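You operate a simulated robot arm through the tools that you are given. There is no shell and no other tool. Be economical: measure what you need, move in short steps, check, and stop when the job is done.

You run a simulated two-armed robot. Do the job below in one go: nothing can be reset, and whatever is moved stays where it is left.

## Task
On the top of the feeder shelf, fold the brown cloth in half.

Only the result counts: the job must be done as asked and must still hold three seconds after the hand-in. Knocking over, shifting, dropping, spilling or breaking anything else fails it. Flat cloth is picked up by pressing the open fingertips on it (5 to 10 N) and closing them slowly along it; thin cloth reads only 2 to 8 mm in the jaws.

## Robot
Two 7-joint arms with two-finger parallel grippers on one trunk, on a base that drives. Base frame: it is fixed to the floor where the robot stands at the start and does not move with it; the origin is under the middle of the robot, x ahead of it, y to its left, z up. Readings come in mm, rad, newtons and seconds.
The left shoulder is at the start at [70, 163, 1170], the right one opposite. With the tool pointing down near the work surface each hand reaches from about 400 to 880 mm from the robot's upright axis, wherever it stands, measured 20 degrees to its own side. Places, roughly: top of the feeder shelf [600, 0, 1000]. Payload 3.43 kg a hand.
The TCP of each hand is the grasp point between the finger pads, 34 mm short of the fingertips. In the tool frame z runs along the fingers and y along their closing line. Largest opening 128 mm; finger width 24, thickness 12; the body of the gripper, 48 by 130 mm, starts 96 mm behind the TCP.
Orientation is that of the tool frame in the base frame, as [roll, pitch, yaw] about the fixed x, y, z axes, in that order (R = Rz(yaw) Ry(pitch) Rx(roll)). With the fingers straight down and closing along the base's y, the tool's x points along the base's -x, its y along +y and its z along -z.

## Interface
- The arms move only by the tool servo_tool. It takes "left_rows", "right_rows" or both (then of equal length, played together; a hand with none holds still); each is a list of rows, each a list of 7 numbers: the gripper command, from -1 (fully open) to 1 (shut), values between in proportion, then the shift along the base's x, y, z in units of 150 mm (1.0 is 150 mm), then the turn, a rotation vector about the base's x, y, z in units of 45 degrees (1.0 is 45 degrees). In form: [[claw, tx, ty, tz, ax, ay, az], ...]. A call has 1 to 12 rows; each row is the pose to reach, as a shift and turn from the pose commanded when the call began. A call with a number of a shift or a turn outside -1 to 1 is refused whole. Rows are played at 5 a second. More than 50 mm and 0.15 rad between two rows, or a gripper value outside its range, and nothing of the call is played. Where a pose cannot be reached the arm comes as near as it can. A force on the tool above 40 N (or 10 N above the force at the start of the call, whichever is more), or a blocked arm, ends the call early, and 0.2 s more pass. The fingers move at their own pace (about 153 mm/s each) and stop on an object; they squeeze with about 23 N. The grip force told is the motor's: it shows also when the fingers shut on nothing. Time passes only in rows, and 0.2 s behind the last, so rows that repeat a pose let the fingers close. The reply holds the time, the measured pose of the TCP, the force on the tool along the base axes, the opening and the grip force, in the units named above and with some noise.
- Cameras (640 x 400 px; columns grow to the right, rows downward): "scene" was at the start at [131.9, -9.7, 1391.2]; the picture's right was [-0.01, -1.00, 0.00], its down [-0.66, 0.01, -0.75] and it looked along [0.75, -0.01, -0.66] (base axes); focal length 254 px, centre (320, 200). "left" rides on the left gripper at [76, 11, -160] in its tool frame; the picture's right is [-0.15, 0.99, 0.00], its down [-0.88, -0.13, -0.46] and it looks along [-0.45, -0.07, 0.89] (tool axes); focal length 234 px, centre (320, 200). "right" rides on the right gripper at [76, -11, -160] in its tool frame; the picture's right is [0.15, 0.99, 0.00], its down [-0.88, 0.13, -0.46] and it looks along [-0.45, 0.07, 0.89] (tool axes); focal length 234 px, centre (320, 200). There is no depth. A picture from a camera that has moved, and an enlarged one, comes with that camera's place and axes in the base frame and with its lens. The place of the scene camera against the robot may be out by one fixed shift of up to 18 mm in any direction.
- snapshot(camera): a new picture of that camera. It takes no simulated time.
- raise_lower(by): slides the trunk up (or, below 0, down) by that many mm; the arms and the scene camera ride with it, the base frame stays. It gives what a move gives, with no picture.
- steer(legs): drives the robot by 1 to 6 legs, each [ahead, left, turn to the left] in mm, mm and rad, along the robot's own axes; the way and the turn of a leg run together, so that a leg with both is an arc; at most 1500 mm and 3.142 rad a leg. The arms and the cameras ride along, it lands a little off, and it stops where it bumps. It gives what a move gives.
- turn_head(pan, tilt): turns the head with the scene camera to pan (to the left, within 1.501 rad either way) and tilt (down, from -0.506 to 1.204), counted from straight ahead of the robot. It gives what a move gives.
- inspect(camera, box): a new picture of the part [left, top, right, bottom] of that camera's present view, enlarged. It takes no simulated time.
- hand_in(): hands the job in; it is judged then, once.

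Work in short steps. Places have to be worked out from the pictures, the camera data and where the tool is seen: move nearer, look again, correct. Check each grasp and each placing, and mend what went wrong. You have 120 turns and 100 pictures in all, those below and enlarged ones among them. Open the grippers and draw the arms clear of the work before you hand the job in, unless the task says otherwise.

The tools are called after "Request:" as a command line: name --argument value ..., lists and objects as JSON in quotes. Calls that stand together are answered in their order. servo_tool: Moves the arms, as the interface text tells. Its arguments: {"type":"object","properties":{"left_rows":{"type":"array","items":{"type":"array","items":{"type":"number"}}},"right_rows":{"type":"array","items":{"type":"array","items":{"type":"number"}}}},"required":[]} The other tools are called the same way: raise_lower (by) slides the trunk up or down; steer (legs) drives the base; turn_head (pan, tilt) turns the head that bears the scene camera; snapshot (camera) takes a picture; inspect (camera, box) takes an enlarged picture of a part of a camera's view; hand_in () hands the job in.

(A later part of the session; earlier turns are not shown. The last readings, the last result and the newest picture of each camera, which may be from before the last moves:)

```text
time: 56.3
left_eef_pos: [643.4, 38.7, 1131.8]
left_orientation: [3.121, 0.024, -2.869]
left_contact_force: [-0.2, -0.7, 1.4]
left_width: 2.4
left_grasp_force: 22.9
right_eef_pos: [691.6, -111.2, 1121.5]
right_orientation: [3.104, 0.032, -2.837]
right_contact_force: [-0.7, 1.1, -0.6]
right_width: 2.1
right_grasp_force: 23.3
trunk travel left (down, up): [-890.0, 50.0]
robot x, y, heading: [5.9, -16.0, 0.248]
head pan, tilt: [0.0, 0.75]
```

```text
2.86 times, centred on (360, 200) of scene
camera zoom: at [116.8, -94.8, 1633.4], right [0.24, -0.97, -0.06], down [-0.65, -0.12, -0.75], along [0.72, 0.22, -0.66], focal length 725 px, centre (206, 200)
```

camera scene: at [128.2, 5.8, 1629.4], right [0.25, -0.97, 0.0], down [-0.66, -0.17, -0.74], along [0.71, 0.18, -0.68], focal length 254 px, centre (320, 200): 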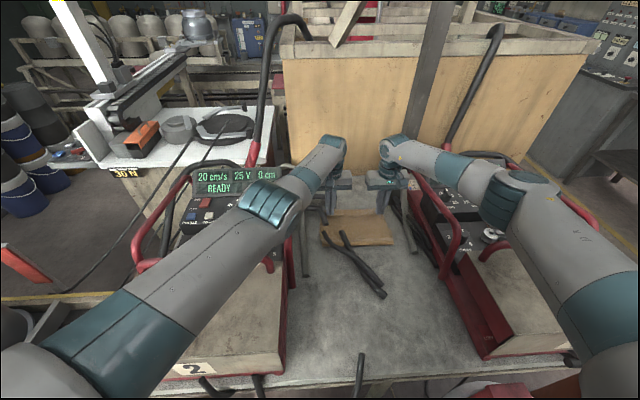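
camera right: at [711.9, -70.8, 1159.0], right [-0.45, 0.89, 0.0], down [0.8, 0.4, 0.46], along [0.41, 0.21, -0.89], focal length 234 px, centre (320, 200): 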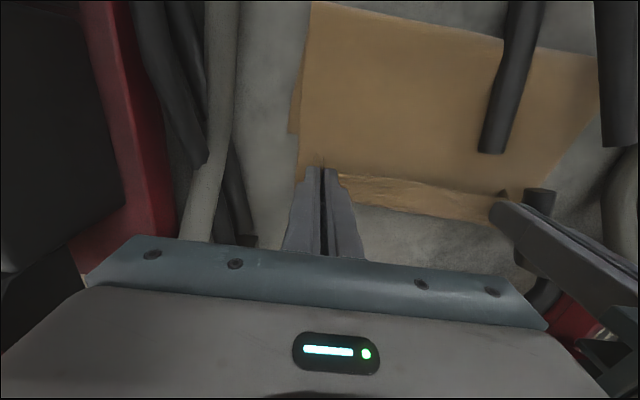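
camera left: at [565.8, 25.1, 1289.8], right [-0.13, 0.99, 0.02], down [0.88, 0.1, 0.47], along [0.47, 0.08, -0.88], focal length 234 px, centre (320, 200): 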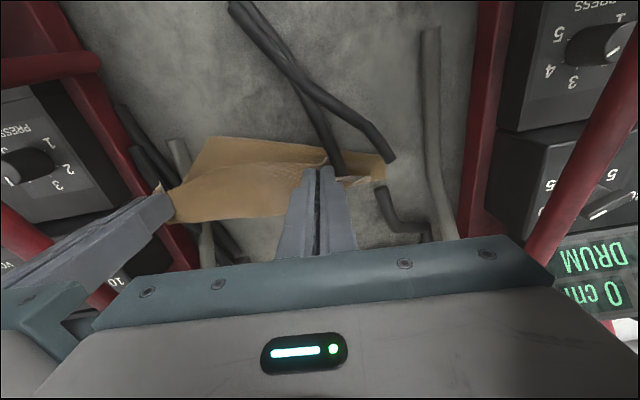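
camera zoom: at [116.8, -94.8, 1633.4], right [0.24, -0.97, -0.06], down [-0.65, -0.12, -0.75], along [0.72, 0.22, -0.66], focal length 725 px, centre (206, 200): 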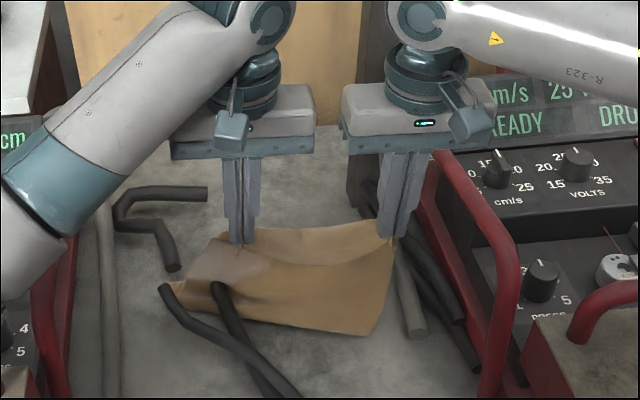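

The body leaned sideways because the left elbow pressed on the feeder when pulled back so far. I relieve it by moving the hands forward again at height.

Request:
servo_tool --left_rows '[[1, 0.1, 0.03, 0, 0, 0, 0], [1, 0.2, 0.06, -0.03, 0, 0, 0], [1, 0.3, 0.1, -0.1, 0, 0, 0], [1, 0.36, 0.115, -0.18, 0, 0, 0], [1, 0.36, 0.115, -0.18, 0, 0, 0]]' --right_rows '[[1, 0.1, 0.03, 0, 0, 0, 0], [1, 0.2, 0.06, -0.03, 0, 0, 0], [1, 0.3, 0.1, -0.1, 0, 0, 0], [1, 0.36, 0.115, -0.18, 0, 0, 0], [1, 0.36, 0.115, -0.18, 0, 0, 0]]'

Request:
snapshot --camera "left"

Request:
snapshot --camera "scene"

Request:
snapshot --camera "right"

```text
time: 57.5
left_eef_pos: [713.4, 137.4, 1091.5]
left_orientation: [-3.139, 0.008, -2.824]
left_contact_force: [3.1, -8.9, -0.8]
left_width: 1.9
left_grasp_force: 23.3
right_eef_pos: [762.4, -37.0, 1090.6]
right_orientation: [3.141, 0.012, -2.82]
right_contact_force: [-2.5, 8.8, 0.2]
right_width: 2.5
right_grasp_force: 22.8
trunk travel left (down, up): [-890.0, 50.0]
robot x, y, heading: [8.4, -16.2, 0.253]
head pan, tilt: [0.0, 0.75]
```

```text
31 pictures are left
camera left: at [637.5, 124.3, 1251.0], right [-0.17, 0.99, 0.0], down [0.87, 0.15, 0.46], along [0.46, 0.08, -0.89], focal length 234 px, centre (320, 200)
```

left: 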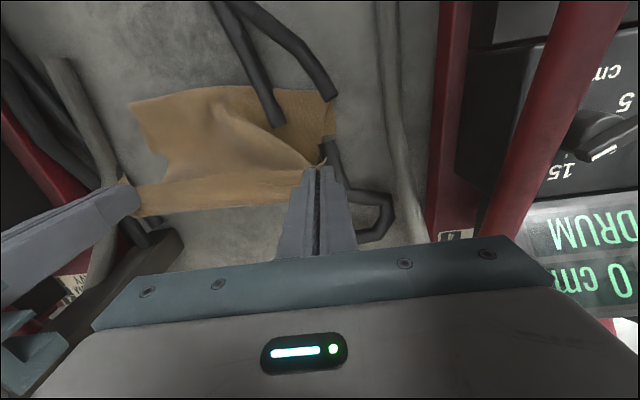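

```text
30 pictures are left
camera scene: at [125.2, 13.3, 1629.0], right [0.25, -0.97, 0.0], down [-0.65, -0.17, -0.74], along [0.71, 0.18, -0.68], focal length 254 px, centre (320, 200)
```

scene: 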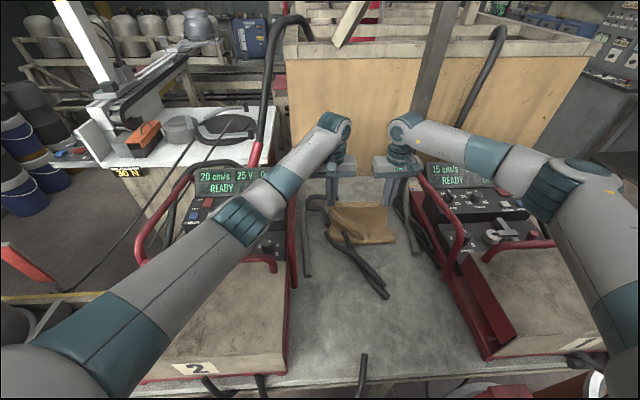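

```text
29 pictures are left
camera right: at [690.9, -71.9, 1248.4], right [-0.45, 0.89, 0.0], down [0.79, 0.4, 0.47], along [0.42, 0.21, -0.88], focal length 234 px, centre (320, 200)
```

right: 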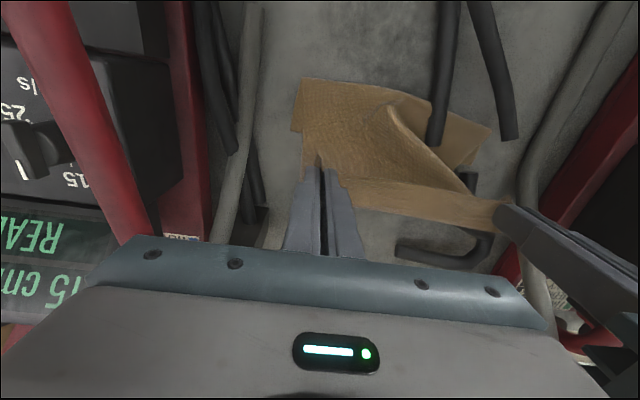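

The bottom layer got skewed by that lean. I'll redo the lay-down properly: lift the cloth until it hangs freely from both pinched corners, then set it down far half first.

Request:
raise_lower --by 50

Request:
servo_tool --left_rows '[[1, 0, 0, 0.15, 0, 0, 0], [1, 0, 0, 0.3, 0, 0, 0], [1, 0, 0, 0.5, 0, 0, 0], [1, 0, 0, 0.7, 0, 0, 0], [1, 0, 0, 0.9, 0, 0, 0], [1, 0, 0, 1, 0, 0, 0], [1, 0, 0, 1, 0, 0, 0], [1, 0, 0, 1, 0, 0, 0], [1, 0, 0, 1, 0, 0, 0]]' --right_rows '[[1, 0, 0, 0.15, 0, 0, 0], [1, 0, 0, 0.3, 0, 0, 0], [1, 0, 0, 0.5, 0, 0, 0], [1, 0, 0, 0.7, 0, 0, 0], [1, 0, 0, 0.9, 0, 0, 0], [1, 0, 0, 1, 0, 0, 0], [1, 0, 0, 1, 0, 0, 0], [1, 0, 0, 1, 0, 0, 0], [1, 0, 0, 1, 0, 0, 0]]'

Request:
snapshot --camera "scene"

```text
time: 58.4
left_eef_pos: [721.4, 129.7, 1131.4]
left_orientation: [-3.141, -0.009, -2.831]
left_contact_force: [2.4, -4.3, -0.2]
left_width: 2.1
left_grasp_force: 22.6
right_eef_pos: [770.3, -41.5, 1132.2]
right_orientation: [3.141, 0.002, -2.826]
right_contact_force: [-1.8, 4.2, -0.4]
right_width: 2.4
right_grasp_force: 23.0
trunk travel left (down, up): [-940.0, 0.0]
robot x, y, heading: [12.6, -13.1, 0.253]
head pan, tilt: [0.0, 0.75]
```

```text
time: 60.4
left_eef_pos: [719.7, 128.4, 1283.9]
left_orientation: [-3.142, -0.006, -2.834]
left_contact_force: [2.8, -5.8, -0.7]
left_width: 2.3
left_grasp_force: 23.3
right_eef_pos: [769.4, -43.6, 1282.9]
right_orientation: [3.139, 0.005, -2.825]
right_contact_force: [-2.2, 5.5, 0.5]
right_width: 2.0
right_grasp_force: 22.6
trunk travel left (down, up): [-940.0, 0.0]
robot x, y, heading: [11.7, -17.3, 0.253]
head pan, tilt: [0.0, 0.75]
```

```text
28 pictures are left
camera scene: at [138.5, 8.0, 1678.2], right [0.25, -0.97, 0.0], down [-0.66, -0.17, -0.73], along [0.71, 0.18, -0.68], focal length 254 px, centre (320, 200)
```

scene: 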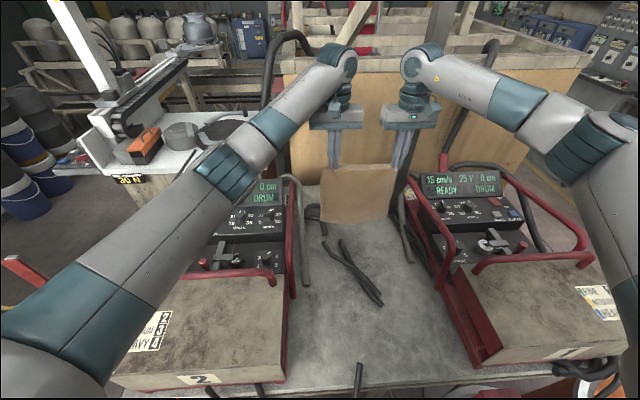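

The cloth hangs cleanly with its lower edge just above the table. I drive back 75 mm and reach the hands 45 mm forward, so there is room to lay it down moving backward.

Request:
steer --legs '[[-75, 0, 0]]'

Request:
servo_tool --left_rows '[[1, 0.1, 0.03, 0, 0, 0, 0], [1, 0.2, 0.064, 0, 0, 0, 0], [1, 0.285, 0.092, 0, 0, 0, 0], [1, 0.285, 0.092, 0, 0, 0, 0], [1, 0.285, 0.092, -0.1, 0, 0, 0], [1, 0.285, 0.092, -0.1, 0, 0, 0], [1, 0.285, 0.092, -0.1, 0, 0, 0], [1, 0.285, 0.092, -0.1, 0, 0, 0]]' --right_rows '[[1, 0.1, 0.03, 0, 0, 0, 0], [1, 0.2, 0.064, 0, 0, 0, 0], [1, 0.285, 0.092, 0, 0, 0, 0], [1, 0.285, 0.092, 0, 0, 0, 0], [1, 0.285, 0.092, -0.1, 0, 0, 0], [1, 0.285, 0.092, -0.1, 0, 0, 0], [1, 0.285, 0.092, -0.1, 0, 0, 0], [1, 0.285, 0.092, -0.1, 0, 0, 0]]'

Request:
inspect --camera "scene" --box '[260, 80, 460, 240]'

```text
time: 61.5
left_eef_pos: [656.2, 113.8, 1278.7]
left_orientation: [-3.141, -0.012, -2.831]
left_contact_force: [2.0, -6.4, -0.5]
left_width: 2.2
left_grasp_force: 22.9
right_eef_pos: [706.9, -59.4, 1276.8]
right_orientation: [3.14, -0.005, -2.823]
right_contact_force: [-1.7, 6.8, 0.3]
right_width: 2.4
right_grasp_force: 22.7
trunk travel left (down, up): [-940.0, 0.0]
robot x, y, heading: [-62.3, -37.1, 0.254]
head pan, tilt: [0.0, 0.75]
```

```text
time: 63.2
left_eef_pos: [690.7, 125.5, 1266.8]
left_orientation: [-3.14, -0.006, -2.832]
left_contact_force: [2.7, -6.4, -0.7]
left_width: 2.2
left_grasp_force: 22.7
right_eef_pos: [741.1, -46.4, 1267.1]
right_orientation: [3.138, 0.002, -2.823]
right_contact_force: [-1.5, 6.4, -1.1]
right_width: 2.3
right_grasp_force: 22.6
trunk travel left (down, up): [-940.0, 0.0]
robot x, y, heading: [-56.5, -32.6, 0.255]
head pan, tilt: [0.0, 0.75]
```

```text
2.50 times, centred on (360, 160) of scene
camera zoom: at [68.3, -9.9, 1678.1], right [0.25, -0.97, 0.0], down [-0.66, -0.17, -0.73], along [0.71, 0.18, -0.68], focal length 634 px, centre (220, 300)
```

zoom: 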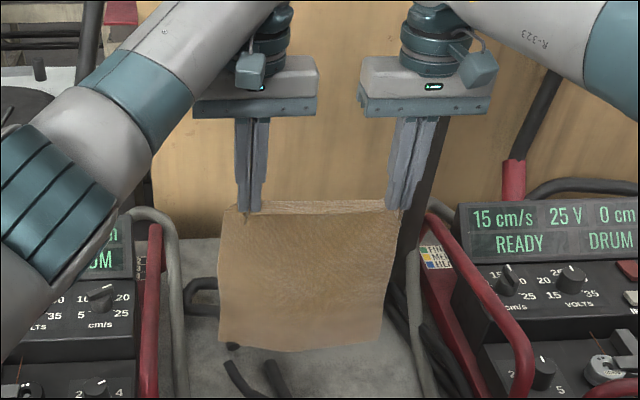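

The lower edge is about 20–30 mm above the table still. I lower 30 mm and look again.

Request:
servo_tool --left_rows '[[1, 0, 0, -0.1, 0, 0, 0], [1, 0, 0, -0.2, 0, 0, 0], [1, 0, 0, -0.2, 0, 0, 0]]' --right_rows '[[1, 0, 0, -0.1, 0, 0, 0], [1, 0, 0, -0.2, 0, 0, 0], [1, 0, 0, -0.2, 0, 0, 0]]'

Request:
inspect --camera "scene" --box '[260, 80, 460, 240]'

Request:
snapshot --camera "left"

```text
time: 64.0
left_eef_pos: [690.8, 124.5, 1238.5]
left_orientation: [-3.141, -0.003, -2.831]
left_contact_force: [1.9, -5.7, -0.8]
left_width: 2.3
left_grasp_force: 22.7
right_eef_pos: [738.6, -46.2, 1237.7]
right_orientation: [3.139, 0.001, -2.825]
right_contact_force: [-2.3, 6.0, -0.8]
right_width: 2.1
right_grasp_force: 23.5
trunk travel left (down, up): [-940.0, 0.0]
robot x, y, heading: [-54.4, -34.5, 0.252]
head pan, tilt: [0.0, 0.75]
```

```text
2.50 times, centred on (360, 160) of scene
camera zoom: at [66.9, -10.0, 1678.2], right [0.25, -0.97, 0.0], down [-0.66, -0.17, -0.73], along [0.71, 0.18, -0.68], focal length 634 px, centre (220, 300)
```

zoom: 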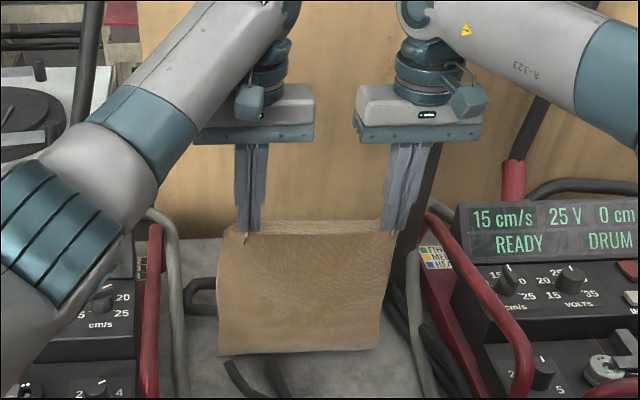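

```text
25 pictures are left
camera left: at [616.4, 112.6, 1398.8], right [-0.16, 0.99, 0.0], down [0.88, 0.15, 0.45], along [0.45, 0.07, -0.89], focal length 234 px, centre (320, 200)
```

left: 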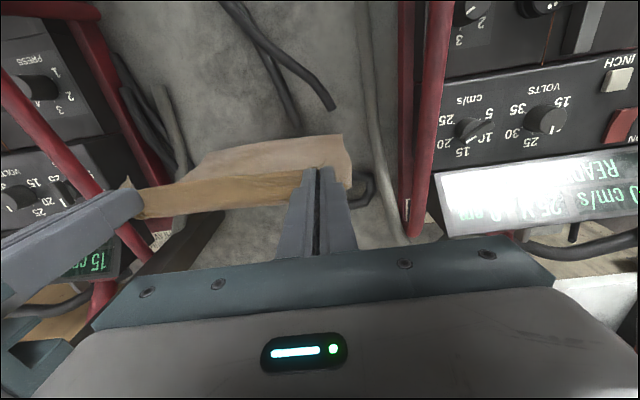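

The lower edge now rests on the table at about [738,42]. I lay the far half down, moving the hands back and down together.

Request:
servo_tool --left_rows '[[1, -0.06, -0.02, -0.1, 0, 0, 0], [1, -0.14, -0.045, -0.2, 0, 0, 0], [1, -0.22, -0.07, -0.3, 0, 0, 0], [1, -0.3, -0.097, -0.4, 0, 0, 0], [1, -0.38, -0.122, -0.47, 0, 0, 0], [1, -0.46, -0.148, -0.53, 0, 0, 0], [1, -0.507, -0.163, -0.57, 0, 0, 0], [1, -0.507, -0.163, -0.57, 0, 0, 0]]' --right_rows '[[1, -0.06, -0.02, -0.1, 0, 0, 0], [1, -0.14, -0.045, -0.2, 0, 0, 0], [1, -0.22, -0.07, -0.3, 0, 0, 0], [1, -0.3, -0.097, -0.4, 0, 0, 0], [1, -0.38, -0.122, -0.47, 0, 0, 0], [1, -0.46, -0.148, -0.53, 0, 0, 0], [1, -0.507, -0.163, -0.57, 0, 0, 0], [1, -0.507, -0.163, -0.57, 0, 0, 0]]'

Request:
inspect --camera "scene" --box '[260, 110, 460, 270]'

Request:
snapshot --camera "left"

```text
time: 65.8
left_eef_pos: [614.4, 101.0, 1152.2]
left_orientation: [-3.141, -0.005, -2.83]
left_contact_force: [1.6, -4.5, 0.7]
left_width: 2.1
left_grasp_force: 22.5
right_eef_pos: [665.2, -70.4, 1152.5]
right_orientation: [3.138, 0.002, -2.825]
right_contact_force: [-2.3, 4.5, -0.4]
right_width: 2.2
right_grasp_force: 22.8
trunk travel left (down, up): [-940.0, 0.0]
robot x, y, heading: [-59.0, -38.5, 0.255]
head pan, tilt: [0.0, 0.75]
```

```text
2.50 times, centred on (360, 190) of scene
camera zoom: at [67.3, -10.1, 1678.2], right [0.25, -0.97, 0.0], down [-0.66, -0.17, -0.73], along [0.71, 0.18, -0.68], focal length 634 px, centre (220, 225)
```

zoom: 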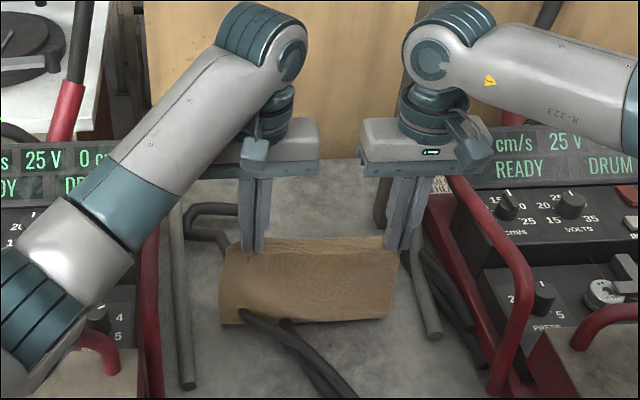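

```text
23 pictures are left
camera left: at [541.1, 87.6, 1313.2], right [-0.16, 0.99, 0.0], down [0.88, 0.15, 0.45], along [0.45, 0.07, -0.89], focal length 234 px, centre (320, 200)
```

left: 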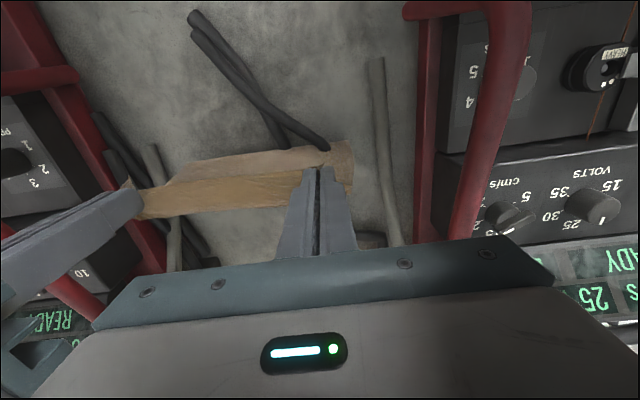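

The far half is going down. I lower 35 mm more and drive back 45 mm to bring the hands above the fold line.

Request:
servo_tool --left_rows '[[1, 0, 0, -0.1, 0, 0, 0], [1, 0, 0, -0.2, 0, 0, 0], [1, 0, 0, -0.24, 0, 0, 0]]' --right_rows '[[1, 0, 0, -0.1, 0, 0, 0], [1, 0, 0, -0.2, 0, 0, 0], [1, 0, 0, -0.24, 0, 0, 0]]'

Request:
steer --legs '[[-45, 0, 0]]'

Request:
inspect --camera "scene" --box '[260, 110, 460, 270]'

Request:
snapshot --camera "left"

```text
time: 66.7
left_eef_pos: [613.5, 100.6, 1116.8]
left_orientation: [-3.139, -0.005, -2.83]
left_contact_force: [1.4, -5.2, 0.8]
left_width: 2.1
left_grasp_force: 23.0
right_eef_pos: [665.5, -71.7, 1116.2]
right_orientation: [3.138, 0.004, -2.825]
right_contact_force: [-1.2, 5.0, -0.1]
right_width: 2.6
right_grasp_force: 22.5
trunk travel left (down, up): [-940.0, 0.0]
robot x, y, heading: [-57.3, -36.7, 0.253]
head pan, tilt: [0.0, 0.75]
```

```text
time: 67.5
left_eef_pos: [580.4, 91.5, 1111.2]
left_orientation: [-3.141, -0.012, -2.829]
left_contact_force: [2.7, -5.2, -0.2]
left_width: 2.0
left_grasp_force: 23.2
right_eef_pos: [630.9, -79.9, 1110.9]
right_orientation: [3.138, -0.005, -2.824]
right_contact_force: [-1.6, 6.1, -0.8]
right_width: 2.2
right_grasp_force: 23.0
trunk travel left (down, up): [-940.0, 0.0]
robot x, y, heading: [-100.2, -43.8, 0.256]
head pan, tilt: [0.0, 0.75]
```

```text
2.50 times, centred on (360, 190) of scene
camera zoom: at [36.3, -18.4, 1676.9], right [0.25, -0.97, 0.0], down [-0.67, -0.17, -0.73], along [0.7, 0.18, -0.69], focal length 634 px, centre (220, 225)
```

zoom: 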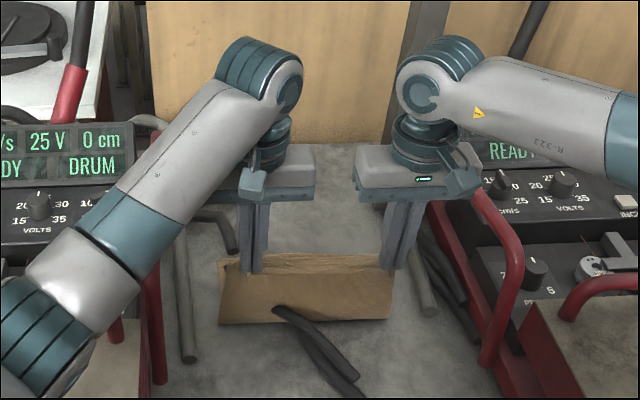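

```text
21 pictures are left
camera left: at [507.2, 79.4, 1272.4], right [-0.16, 0.99, 0.0], down [0.88, 0.15, 0.44], along [0.44, 0.07, -0.9], focal length 234 px, centre (320, 200)
```

left: 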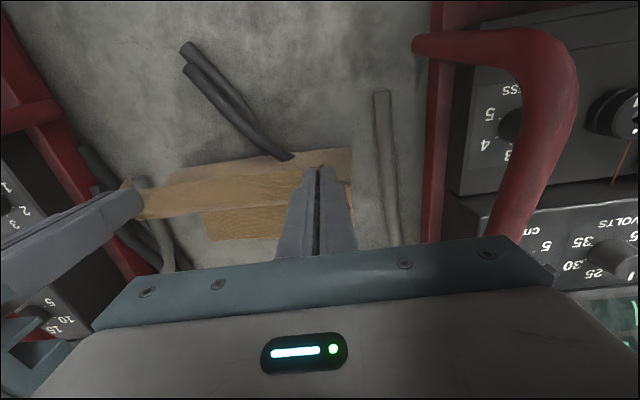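

The bottom half lies well: its far edge is at about [739,42] with the right corner at [768,-65]. I now carry the held edge over, targets left [695,130] and right [745,-41], lowering in steps and driving forward.

Request:
servo_tool --left_rows '[[1, 0.05, 0.016, -0.07, 0, 0, 0], [1, 0.1, 0.032, -0.15, 0, 0, 0], [1, 0.1, 0.032, -0.15, 0, 0, 0]]' --right_rows '[[1, 0.05, 0.016, -0.07, 0, 0, 0], [1, 0.1, 0.032, -0.15, 0, 0, 0], [1, 0.1, 0.032, -0.15, 0, 0, 0]]'

Request:
steer --legs '[[35, 0, 0]]'

Request:
servo_tool --left_rows '[[1, 0, 0, -0.1, 0, 0, 0], [1, 0, 0, -0.2, 0, 0, 0], [1, 0, 0, -0.2, 0, 0, 0]]' --right_rows '[[1, 0, 0, -0.1, 0, 0, 0], [1, 0, 0, -0.2, 0, 0, 0], [1, 0, 0, -0.2, 0, 0, 0]]'

Request:
steer --legs '[[35, 0, 0]]'

Request:
snapshot --camera "left"

```text
time: 68.3
left_eef_pos: [586.6, 94.1, 1094.3]
left_orientation: [-3.14, -0.003, -2.828]
left_contact_force: [1.1, -3.8, 0.0]
left_width: 2.2
left_grasp_force: 22.8
right_eef_pos: [635.5, -77.4, 1095.4]
right_orientation: [3.137, 0.004, -2.822]
right_contact_force: [-1.7, 3.6, 0.7]
right_width: 2.2
right_grasp_force: 23.3
trunk travel left (down, up): [-940.0, 0.0]
robot x, y, heading: [-102.8, -43.4, 0.253]
head pan, tilt: [0.0, 0.75]
```

```text
time: 69.2
left_eef_pos: [615.5, 100.8, 1100.0]
left_orientation: [-3.138, 0.001, -2.831]
left_contact_force: [1.4, -3.3, 0.7]
left_width: 2.0
left_grasp_force: 22.6
right_eef_pos: [663.7, -70.5, 1098.4]
right_orientation: [3.138, 0.01, -2.825]
right_contact_force: [-2.6, 2.9, -0.1]
right_width: 2.4
right_grasp_force: 23.1
trunk travel left (down, up): [-940.0, 0.0]
robot x, y, heading: [-69.9, -37.9, 0.256]
head pan, tilt: [0.0, 0.75]
```

```text
time: 70.0
left_eef_pos: [621.0, 103.1, 1064.1]
left_orientation: [-3.139, -0.007, -2.83]
left_contact_force: [1.5, -2.7, -0.3]
left_width: 2.1
left_grasp_force: 23.0
right_eef_pos: [672.0, -68.1, 1063.1]
right_orientation: [3.139, 0.002, -2.826]
right_contact_force: [-1.5, 3.2, -0.7]
right_width: 2.0
right_grasp_force: 22.8
trunk travel left (down, up): [-940.0, 0.0]
robot x, y, heading: [-74.3, -36.9, 0.252]
head pan, tilt: [0.0, 0.75]
```

```text
time: 70.9
left_eef_pos: [648.0, 109.1, 1069.1]
left_orientation: [-3.14, 0.002, -2.832]
left_contact_force: [0.6, -3.7, -0.3]
left_width: 2.2
left_grasp_force: 22.8
right_eef_pos: [697.0, -61.5, 1069.5]
right_orientation: [3.137, 0.007, -2.825]
right_contact_force: [-1.7, 2.3, -0.2]
right_width: 2.0
right_grasp_force: 23.1
trunk travel left (down, up): [-940.0, 0.0]
robot x, y, heading: [-38.6, -30.8, 0.254]
head pan, tilt: [0.0, 0.75]
```

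```text
20 pictures are left
camera left: at [572.5, 96.3, 1230.0], right [-0.16, 0.99, 0.0], down [0.88, 0.15, 0.46], along [0.45, 0.07, -0.89], focal length 234 px, centre (320, 200)
```

left: 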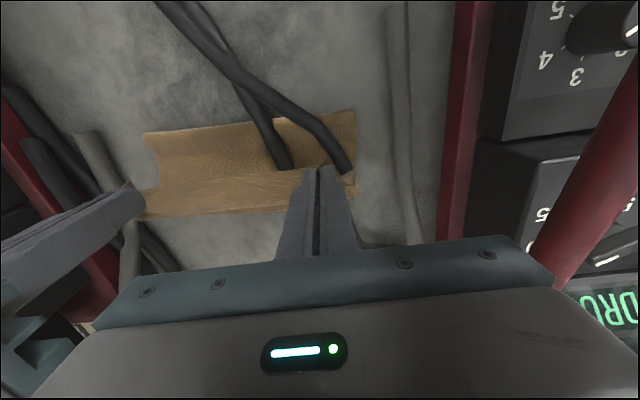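

I check from the scene camera whether the bottom far edge has stayed.

Request:
inspect --camera "scene" --box '[290, 150, 430, 260]'

```text
3.64 times, centred on (360, 205) of scene
camera zoom: at [80.1, -6.5, 1679.3], right [0.25, -0.97, 0.0], down [-0.66, -0.17, -0.74], along [0.71, 0.19, -0.68], focal length 922 px, centre (174, 182)
```

zoom: 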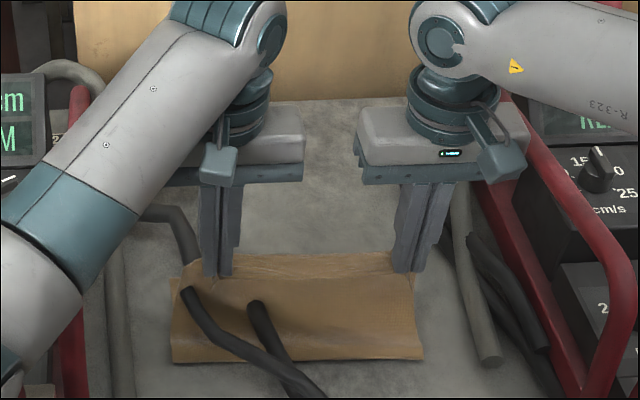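

Ambiguous; I look with the right camera, which sees the right side edge of both layers.

Request:
snapshot --camera "right"

```text
18 pictures are left
camera right: at [627.2, -96.7, 1227.5], right [-0.45, 0.89, 0.0], down [0.79, 0.4, 0.46], along [0.41, 0.21, -0.89], focal length 234 px, centre (320, 200)
```

right: 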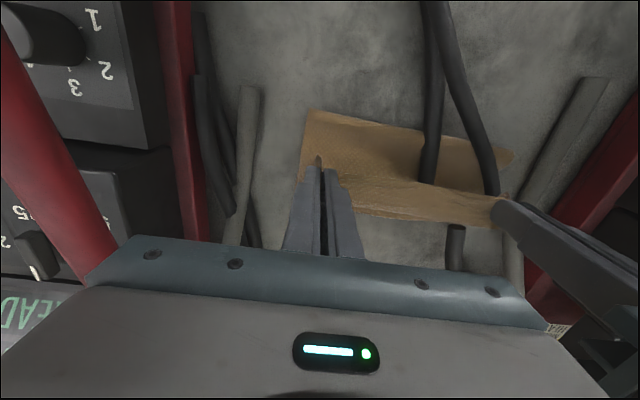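

The right camera shows no cloth beyond the strip, so the bottom far edge has not slid. I bring the held edge down onto the far edge.

Request:
servo_tool --left_rows '[[1, 0.08, 0.03, -0.08, 0, 0, 0], [1, 0.16, 0.06, -0.17, 0, 0, 0], [1, 0.22, 0.08, -0.27, 0, 0, 0], [1, 0.27, 0.1, -0.36, 0, 0, 0], [1, 0.29, 0.115, -0.43, 0, 0, 0], [1, 0.29, 0.115, -0.43, 0, 0, 0]]' --right_rows '[[1, 0.08, 0.03, -0.08, 0, 0, 0], [1, 0.16, 0.06, -0.17, 0, 0, 0], [1, 0.22, 0.08, -0.27, 0, 0, 0], [1, 0.27, 0.1, -0.36, 0, 0, 0], [1, 0.29, 0.115, -0.43, 0, 0, 0], [1, 0.29, 0.115, -0.43, 0, 0, 0]]'

Request:
snapshot --camera "left"

Request:
snapshot --camera "right"

```text
time: 72.3
left_eef_pos: [696.4, 127.4, 999.3]
left_orientation: [-3.14, -0.004, -2.83]
left_contact_force: [1.2, -2.1, -0.2]
left_width: 2.1
left_grasp_force: 22.9
right_eef_pos: [747.1, -42.3, 999.0]
right_orientation: [3.138, 0.002, -2.823]
right_contact_force: [-1.3, 2.5, 0.0]
right_width: 2.3
right_grasp_force: 22.7
trunk travel left (down, up): [-940.0, 0.0]
robot x, y, heading: [-36.9, -30.1, 0.254]
head pan, tilt: [0.0, 0.75]
```

```text
17 pictures are left
camera left: at [623.0, 114.9, 1160.4], right [-0.16, 0.99, 0.0], down [0.88, 0.15, 0.45], along [0.45, 0.07, -0.89], focal length 234 px, centre (320, 200)
```

left: 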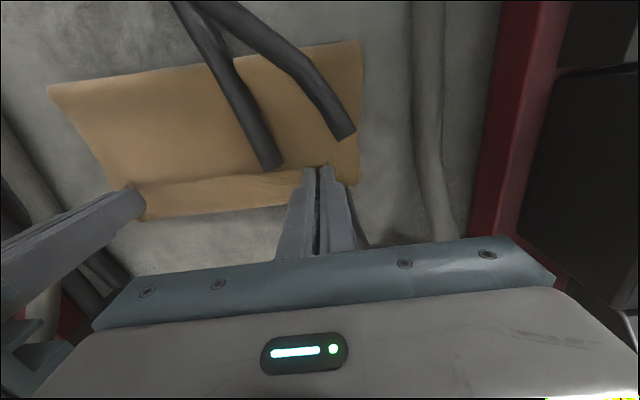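

```text
16 pictures are left
camera right: at [677.5, -77.6, 1158.8], right [-0.45, 0.89, 0.0], down [0.8, 0.4, 0.46], along [0.41, 0.21, -0.89], focal length 234 px, centre (320, 200)
```

right: 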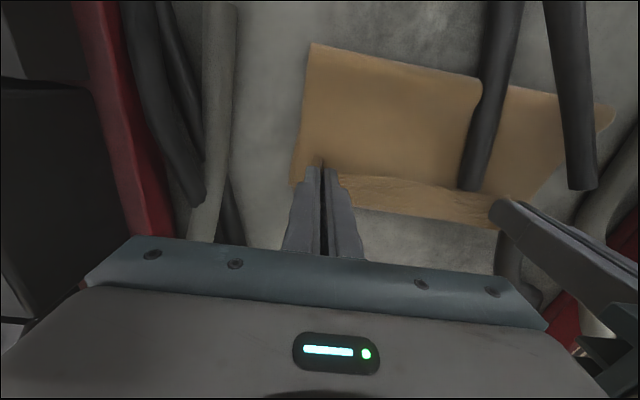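

The bottom corner B is seen at ≈[771,-62], still in place and under the held corner. The fold line seems only ~116 mm behind, so there may be slack bulging; I check in the scene view.

Request:
inspect --camera "scene" --box '[290, 150, 430, 260]'

```text
3.64 times, centred on (360, 205) of scene
camera zoom: at [90.2, -4.2, 1678.2], right [0.25, -0.97, 0.0], down [-0.66, -0.17, -0.73], along [0.71, 0.18, -0.68], focal length 922 px, centre (174, 182)
```

zoom: 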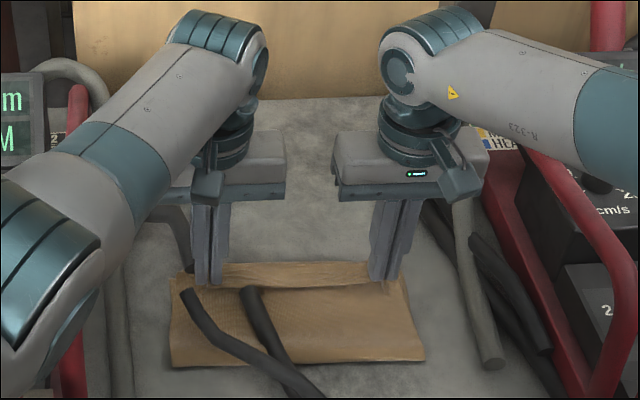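

The strip beyond the pinch is the held flap (about 25 mm), so the held edge is slightly past the bottom edge. I move back 8 mm while lowering to contact, then open and lift away.

Request:
servo_tool --left_rows '[[1, -0.03, -0.01, -0.03, 0, 0, 0], [1, -0.05, -0.016, -0.06, 0, 0, 0], [1, -0.05, -0.016, -0.06, 0, 0, 0], [0.85, -0.05, -0.016, -0.06, 0, 0, 0], [0.7, -0.05, -0.016, -0.05, 0, 0, 0], [0.6, -0.05, -0.016, -0.03, 0, 0, 0], [0.6, -0.05, -0.016, 0.1, 0, 0, 0], [0.6, -0.05, -0.016, 0.3, 0, 0, 0], [0.6, -0.05, -0.016, 0.6, 0, 0, 0], [0.6, -0.05, -0.016, 0.9, 0, 0, 0]]' --right_rows '[[1, -0.03, -0.01, -0.03, 0, 0, 0], [1, -0.05, -0.016, -0.06, 0, 0, 0], [1, -0.05, -0.016, -0.06, 0, 0, 0], [0.85, -0.05, -0.016, -0.06, 0, 0, 0], [0.7, -0.05, -0.016, -0.05, 0, 0, 0], [0.6, -0.05, -0.016, -0.03, 0, 0, 0], [0.6, -0.05, -0.016, 0.1, 0, 0, 0], [0.6, -0.05, -0.016, 0.3, 0, 0, 0], [0.6, -0.05, -0.016, 0.6, 0, 0, 0], [0.6, -0.05, -0.016, 0.9, 0, 0, 0]]'

Request:
snapshot --camera "left"

Request:
inspect --camera "scene" --box '[290, 150, 430, 260]'

```text
time: 74.5
left_eef_pos: [688.5, 124.9, 1137.2]
left_orientation: [-3.14, -0.002, -2.831]
left_contact_force: [-0.1, 0.2, -0.2]
left_width: 25.4
left_grasp_force: 0.1
right_eef_pos: [738.8, -45.1, 1135.4]
right_orientation: [3.138, 0.003, -2.825]
right_contact_force: [0.2, -0.2, -0.3]
right_width: 25.9
right_grasp_force: 0.1
trunk travel left (down, up): [-940.0, 0.0]
robot x, y, heading: [-32.7, -29.3, 0.255]
head pan, tilt: [0.0, 0.75]
```

```text
14 pictures are left
camera left: at [614.0, 112.3, 1297.1], right [-0.16, 0.99, 0.0], down [0.88, 0.15, 0.45], along [0.45, 0.07, -0.89], focal length 234 px, centre (320, 200)
```

left: 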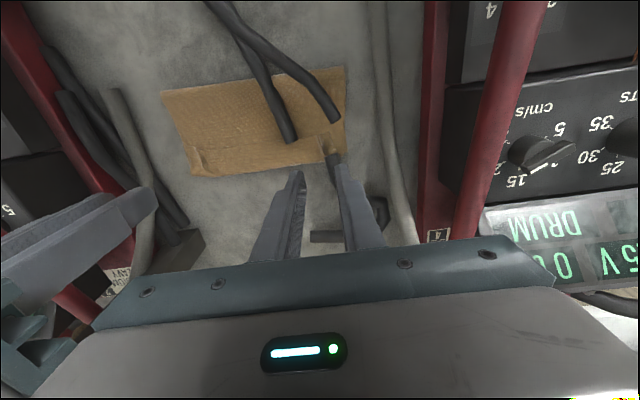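

```text
3.64 times, centred on (360, 205) of scene
camera zoom: at [88.5, -4.6, 1678.3], right [0.25, -0.97, 0.0], down [-0.66, -0.17, -0.73], along [0.71, 0.18, -0.68], focal length 922 px, centre (174, 182)
```

zoom: 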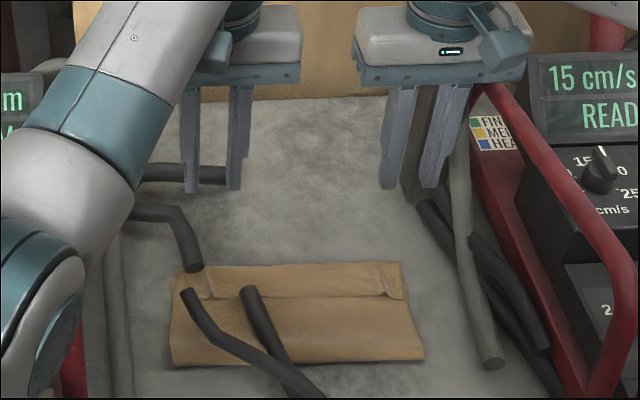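

Released cleanly; the cloth looks folded. I zoom in to see how the edges line up.

Request:
inspect --camera "left" --box '[150, 55, 360, 185]'

Request:
inspect --camera "right" --box '[240, 40, 520, 215]'

```text
3.05 times, centred on (255, 120) of left
camera zoom: at [614.0, 112.3, 1297.1], right [-0.16, 0.99, 0.0], down [0.88, 0.15, 0.45], along [0.45, 0.07, -0.89], focal length 714 px, centre (518, 444)
```

zoom: 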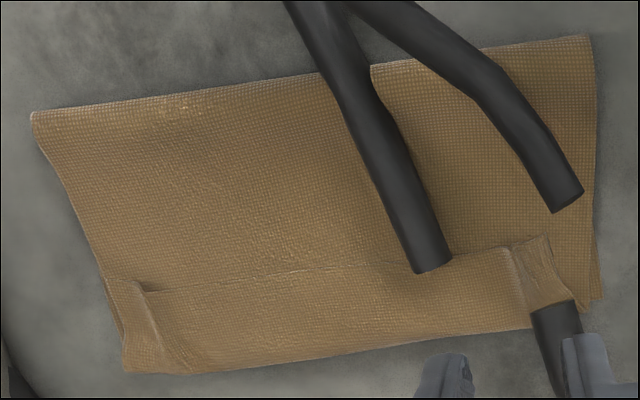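

```text
2.29 times, centred on (380, 128) of right
camera zoom: at [669.2, -80.4, 1294.0], right [-0.45, 0.89, 0.0], down [0.8, 0.4, 0.46], along [0.41, 0.21, -0.89], focal length 535 px, centre (183, 366)
```

zoom: 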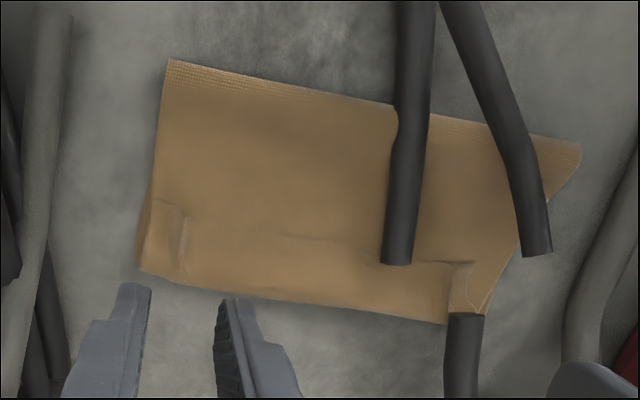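

The strip is a hem: with straight-down fingers the free edge stayed on the robot side, so ~40 mm of the held edge is doubled back. The pinched ridges still stand up, so I re-grip them only at the free edge (13 mm further back) to shrink that hem and re-lay.

Request:
servo_tool --left_rows '[[0.5, -0.04, -0.013, -0.2, 0, 0, 0], [0.5, -0.082, -0.027, -0.5, 0, 0, 0], [0.5, -0.082, -0.027, -0.75, 0, 0, 0], [0.5, -0.082, -0.027, -0.9, 0, 0, 0], [0.5, -0.082, -0.027, -0.965, 0, 0, 0], [0.5, -0.082, -0.027, -0.965, 0, 0, 0]]' --right_rows '[[0.5, -0.04, -0.013, -0.2, 0, 0, 0], [0.5, -0.082, -0.027, -0.5, 0, 0, 0], [0.5, -0.082, -0.027, -0.75, 0, 0, 0], [0.5, -0.082, -0.027, -0.9, 0, 0, 0], [0.5, -0.082, -0.027, -0.955, 0, 0, 0], [0.5, -0.082, -0.027, -0.955, 0, 0, 0]]'

Request:
inspect --camera "left" --box '[40, 20, 400, 245]'

```text
time: 75.9
left_eef_pos: [675.8, 121.3, 991.6]
left_orientation: [-3.14, -0.007, -2.831]
left_contact_force: [-0.2, 0.0, -0.2]
left_width: 31.8
left_grasp_force: 0.1
right_eef_pos: [726.9, -48.8, 991.1]
right_orientation: [3.138, 0.001, -2.823]
right_contact_force: [-0.3, 0.1, 0.0]
right_width: 32.0
right_grasp_force: 0.0
trunk travel left (down, up): [-940.0, 0.0]
robot x, y, heading: [-33.8, -29.4, 0.255]
head pan, tilt: [0.0, 0.75]
```

```text
1.78 times, centred on (220, 132) of left
camera zoom: at [603.2, 109.1, 1151.7], right [-0.16, 0.99, 0.0], down [0.88, 0.15, 0.45], along [0.45, 0.07, -0.89], focal length 416 px, centre (498, 320)
```

zoom: 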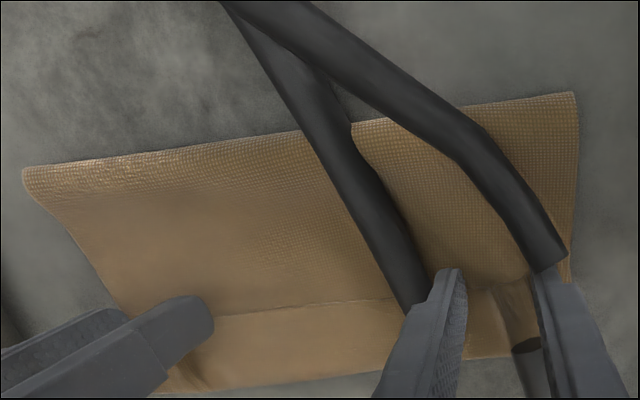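

The fingertips overlap the free edge by about 12 mm with the ridges between them. I press lightly and close.

Request:
servo_tool --left_rows '[[0.5, 0, 0, -0.025, 0, 0, 0], [0.56, 0, 0, -0.031, 0, 0, 0], [0.62, 0, 0, -0.031, 0, 0, 0], [0.68, 0, 0, -0.031, 0, 0, 0], [0.74, 0, 0, -0.031, 0, 0, 0], [0.8, 0, 0, -0.031, 0, 0, 0], [0.86, 0, 0, -0.031, 0, 0, 0], [0.92, 0, 0, -0.031, 0, 0, 0], [1, 0, 0, -0.031, 0, 0, 0], [1, 0, 0, -0.031, 0, 0, 0], [1, 0, 0, -0.031, 0, 0, 0]]' --right_rows '[[0.5, 0, 0, -0.025, 0, 0, 0], [0.56, 0, 0, -0.029, 0, 0, 0], [0.62, 0, 0, -0.029, 0, 0, 0], [0.68, 0, 0, -0.029, 0, 0, 0], [0.74, 0, 0, -0.029, 0, 0, 0], [0.8, 0, 0, -0.029, 0, 0, 0], [0.86, 0, 0, -0.029, 0, 0, 0], [0.92, 0, 0, -0.029, 0, 0, 0], [1, 0, 0, -0.029, 0, 0, 0], [1, 0, 0, -0.029, 0, 0, 0], [1, 0, 0, -0.029, 0, 0, 0]]'

```text
time: 78.3
left_eef_pos: [677.4, 121.4, 987.0]
left_orientation: [-3.14, -0.007, -2.83]
left_contact_force: [0.5, -1.4, 1.7]
left_width: 2.2
left_grasp_force: 23.2
right_eef_pos: [726.9, -49.7, 987.2]
right_orientation: [3.138, 0.004, -2.825]
right_contact_force: [-0.5, 0.7, 3.3]
right_width: 2.2
right_grasp_force: 23.1
trunk travel left (down, up): [-940.0, 0.0]
robot x, y, heading: [-37.8, -30.6, 0.254]
head pan, tilt: [0.0, 0.75]
```

Both read 2.2 mm, a single ridge each. I lift slowly, easing the sideways tension, and check that only the top layer comes up.

Request:
servo_tool --left_rows '[[1, 0, -0.01, 0.08, 0, 0, 0], [1, -0.02, -0.025, 0.2, 0, 0, 0], [1, -0.05, -0.035, 0.32, 0, 0, 0], [1, -0.08, -0.045, 0.45, 0, 0, 0], [1, -0.12, -0.055, 0.58, 0, 0, 0], [1, -0.12, -0.055, 0.58, 0, 0, 0]]' --right_rows '[[1, 0, 0.01, 0.08, 0, 0, 0], [1, -0.02, 0.01, 0.2, 0, 0, 0], [1, -0.05, 0.0, 0.32, 0, 0, 0], [1, -0.08, -0.01, 0.45, 0, 0, 0], [1, -0.12, -0.022, 0.58, 0, 0, 0], [1, -0.12, -0.022, 0.58, 0, 0, 0]]'

Request:
inspect --camera "scene" --box '[280, 130, 440, 260]'

```text
time: 79.7
left_eef_pos: [660.2, 114.3, 1073.2]
left_orientation: [-3.14, -0.006, -2.83]
left_contact_force: [0.3, -0.1, 0.3]
left_width: 2.5
left_grasp_force: 23.2
right_eef_pos: [707.7, -51.4, 1073.7]
right_orientation: [3.136, 0.001, -2.824]
right_contact_force: [-0.4, 0.8, -0.5]
right_width: 1.9
right_grasp_force: 22.8
trunk travel left (down, up): [-940.0, 0.0]
robot x, y, heading: [-35.8, -29.9, 0.258]
head pan, tilt: [0.0, 0.75]
```

```text
3.08 times, centred on (360, 195) of scene
camera zoom: at [90.8, -3.9, 1678.2], right [0.25, -0.97, 0.0], down [-0.66, -0.17, -0.73], along [0.71, 0.18, -0.68], focal length 781 px, centre (197, 215)
```

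zoom: 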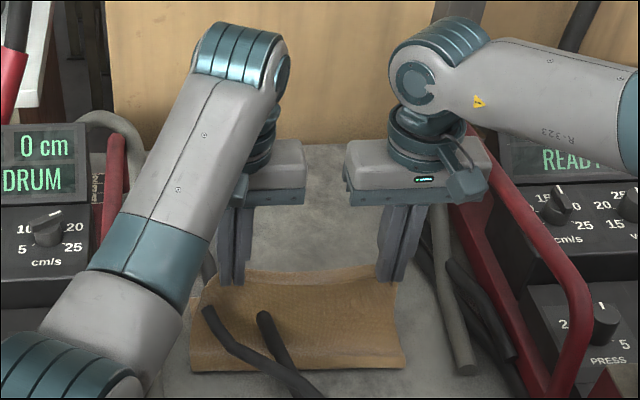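

Only the top layer lifted. Now up a bit more and back over the desired fold line (drive back 75 mm).

Request:
servo_tool --left_rows '[[1, -0.04, -0.013, 0.12, 0, 0, 0], [1, -0.1, -0.032, 0.24, 0, 0, 0], [1, -0.1, -0.032, 0.24, 0, 0, 0]]' --right_rows '[[1, -0.04, -0.013, 0.12, 0, 0, 0], [1, -0.1, -0.032, 0.24, 0, 0, 0], [1, -0.1, -0.032, 0.24, 0, 0, 0]]'

Request:
steer --legs '[[-78, 0, 0]]'

Request:
snapshot --camera "left"

```text
time: 80.5
left_eef_pos: [645.7, 111.1, 1107.2]
left_orientation: [3.139, -0.008, -2.828]
left_contact_force: [0.0, 0.3, -0.2]
left_width: 2.2
left_grasp_force: 23.3
right_eef_pos: [694.6, -55.1, 1109.9]
right_orientation: [3.138, 0.002, -2.824]
right_contact_force: [0.1, 0.6, 0.2]
right_width: 1.9
right_grasp_force: 23.2
trunk travel left (down, up): [-940.0, 0.0]
robot x, y, heading: [-32.3, -26.1, 0.251]
head pan, tilt: [0.0, 0.75]
```

```text
time: 81.5
left_eef_pos: [576.2, 92.4, 1105.5]
left_orientation: [3.141, -0.01, -2.828]
left_contact_force: [0.6, -1.2, 0.5]
left_width: 2.0
left_grasp_force: 23.1
right_eef_pos: [625.1, -74.6, 1105.6]
right_orientation: [3.138, -0.003, -2.822]
right_contact_force: [0.9, 1.4, -0.4]
right_width: 1.9
right_grasp_force: 22.7
trunk travel left (down, up): [-940.0, 0.0]
robot x, y, heading: [-110.0, -47.9, 0.252]
head pan, tilt: [0.0, 0.75]
```

```text
8 pictures are left
camera left: at [502.1, 79.7, 1265.8], right [-0.17, 0.99, 0.0], down [0.88, 0.15, 0.45], along [0.44, 0.07, -0.89], focal length 234 px, centre (320, 200)
```

left: 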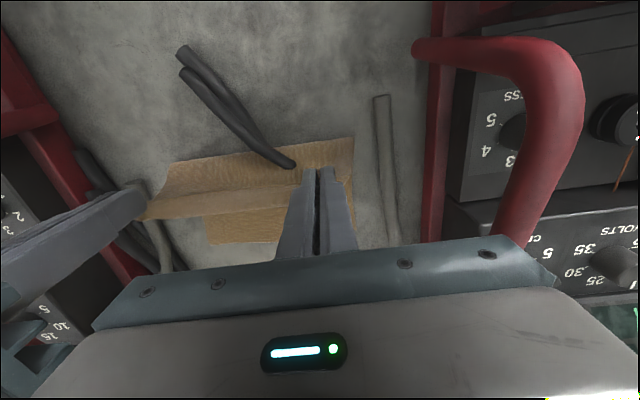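

The fold line is now ~141 mm behind the far edge, i.e. at the true half, and the far edge has stayed. I carry the edge over again the same way.

Request:
servo_tool --left_rows '[[1, 0.05, 0.016, -0.06, 0, 0, 0], [1, 0.1, 0.032, -0.13, 0, 0, 0], [1, 0.1, 0.032, -0.13, 0, 0, 0]]' --right_rows '[[1, 0.05, 0.016, -0.06, 0, 0, 0], [1, 0.1, 0.032, -0.13, 0, 0, 0], [1, 0.1, 0.032, -0.13, 0, 0, 0]]'

Request:
steer --legs '[[35, 0, 0]]'

Request:
servo_tool --left_rows '[[1, 0, 0, -0.1, 0, 0, 0], [1, 0, 0, -0.2, 0, 0, 0], [1, 0, 0, -0.2, 0, 0, 0]]' --right_rows '[[1, 0, 0, -0.1, 0, 0, 0], [1, 0, 0, -0.2, 0, 0, 0], [1, 0, 0, -0.2, 0, 0, 0]]'

Request:
steer --legs '[[40, 0, 0]]'

Request:
servo_tool --left_rows '[[1, 0, 0, 0, 0, 0, 0]]'

```text
time: 82.3
left_eef_pos: [582.8, 96.6, 1090.5]
left_orientation: [-3.141, -0.001, -2.827]
left_contact_force: [0.3, 0.2, 0.7]
left_width: 2.3
left_grasp_force: 22.6
right_eef_pos: [631.2, -70.7, 1092.4]
right_orientation: [3.138, 0.006, -2.823]
right_contact_force: [0.7, 0.9, -0.1]
right_width: 2.2
right_grasp_force: 23.4
trunk travel left (down, up): [-940.0, 0.0]
robot x, y, heading: [-111.2, -49.1, 0.256]
head pan, tilt: [0.0, 0.75]
```

```text
time: 83.2
left_eef_pos: [611.8, 103.2, 1093.8]
left_orientation: [3.141, 0.001, -2.83]
left_contact_force: [-0.8, 0.0, -0.2]
left_width: 2.5
left_grasp_force: 23.3
right_eef_pos: [661.6, -64.2, 1096.0]
right_orientation: [3.138, 0.01, -2.825]
right_contact_force: [-0.7, 0.1, 1.4]
right_width: 2.1
right_grasp_force: 23.1
trunk travel left (down, up): [-940.0, 0.0]
robot x, y, heading: [-75.2, -38.5, 0.256]
head pan, tilt: [0.0, 0.75]
```

```text
time: 84.0
left_eef_pos: [619.5, 104.7, 1058.7]
left_orientation: [3.141, -0.005, -2.83]
left_contact_force: [-0.3, 0.0, -0.8]
left_width: 2.2
left_grasp_force: 23.1
right_eef_pos: [668.1, -63.1, 1060.4]
right_orientation: [3.138, 0.001, -2.826]
right_contact_force: [0.2, -0.5, -0.8]
right_width: 2.3
right_grasp_force: 22.9
trunk travel left (down, up): [-940.0, 0.0]
robot x, y, heading: [-76.6, -39.6, 0.252]
head pan, tilt: [0.0, 0.75]
```

```text
time: 84.9
left_eef_pos: [650.7, 112.6, 1065.7]
left_orientation: [-3.141, 0.001, -2.83]
left_contact_force: [-0.8, -0.7, 0.7]
left_width: 2.2
left_grasp_force: 23.3
right_eef_pos: [697.1, -54.1, 1067.6]
right_orientation: [3.137, 0.01, -2.825]
right_contact_force: [-0.5, 0.1, 0.3]
right_width: 2.0
right_grasp_force: 23.2
trunk travel left (down, up): [-940.0, 0.0]
robot x, y, heading: [-37.0, -26.7, 0.256]
head pan, tilt: [0.0, 0.75]
```

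```text
time: 85.3
left_eef_pos: [659.5, 115.6, 1059.1]
left_orientation: [-3.14, -0.008, -2.829]
left_contact_force: [0.0, -1.8, -0.6]
left_width: 2.1
left_grasp_force: 22.9
right_eef_pos: [707.5, -52.0, 1059.3]
right_orientation: [3.139, 0.0, -2.825]
right_contact_force: [-0.3, 0.5, -0.4]
right_width: 2.0
right_grasp_force: 23.1
trunk travel left (down, up): [-940.0, 0.0]
robot x, y, heading: [-38.6, -29.7, 0.256]
head pan, tilt: [0.0, 0.75]
```

I add 13 mm of base travel for reach, then bring both hands down at the far edge.

Request:
steer --legs '[[13, 0, 0]]'

Request:
servo_tool --left_rows '[[1, 0.05, 0.02, -0.08, 0, 0, 0], [1, 0.1, 0.05, -0.17, 0, 0, 0], [1, 0.15, 0.07, -0.27, 0, 0, 0], [1, 0.19, 0.09, -0.36, 0, 0, 0], [1, 0.21, 0.1, -0.44, 0, 0, 0], [1, 0.21, 0.1, -0.44, 0, 0, 0]]' --right_rows '[[1, 0.05, 0.02, -0.08, 0, 0, 0], [1, 0.1, 0.03, -0.17, 0, 0, 0], [1, 0.15, 0.05, -0.27, 0, 0, 0], [1, 0.19, 0.065, -0.36, 0, 0, 0], [1, 0.215, 0.075, -0.44, 0, 0, 0], [1, 0.215, 0.075, -0.44, 0, 0, 0]]'

Request:
snapshot --camera "right"

```text
time: 86.0
left_eef_pos: [665.7, 115.7, 1063.2]
left_orientation: [-3.141, 0.0, -2.829]
left_contact_force: [0.0, 0.0, 0.6]
left_width: 2.1
left_grasp_force: 22.7
right_eef_pos: [713.8, -49.7, 1064.8]
right_orientation: [3.138, 0.006, -2.824]
right_contact_force: [-0.2, -0.6, 0.5]
right_width: 2.2
right_grasp_force: 22.7
trunk travel left (down, up): [-940.0, 0.0]
robot x, y, heading: [-31.1, -25.1, 0.255]
head pan, tilt: [0.0, 0.75]
```

```text
time: 87.4
left_eef_pos: [699.9, 132.0, 993.4]
left_orientation: [3.141, -0.004, -2.83]
left_contact_force: [0.0, -0.6, 0.6]
left_width: 2.1
left_grasp_force: 23.3
right_eef_pos: [748.7, -39.1, 994.7]
right_orientation: [3.137, 0.002, -2.823]
right_contact_force: [-1.1, 1.7, 0.2]
right_width: 2.2
right_grasp_force: 23.0
trunk travel left (down, up): [-940.0, 0.0]
robot x, y, heading: [-24.5, -25.0, 0.257]
head pan, tilt: [0.0, 0.75]
```

```text
7 pictures are left
camera right: at [679.9, -73.4, 1153.8], right [-0.45, 0.89, 0.0], down [0.8, 0.4, 0.46], along [0.41, 0.21, -0.89], focal length 234 px, centre (320, 200)
```

right: 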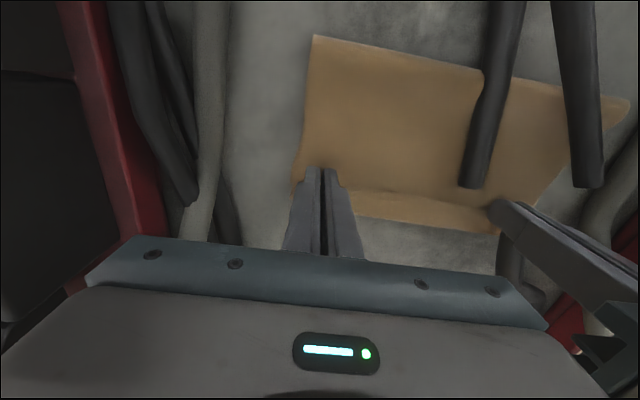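

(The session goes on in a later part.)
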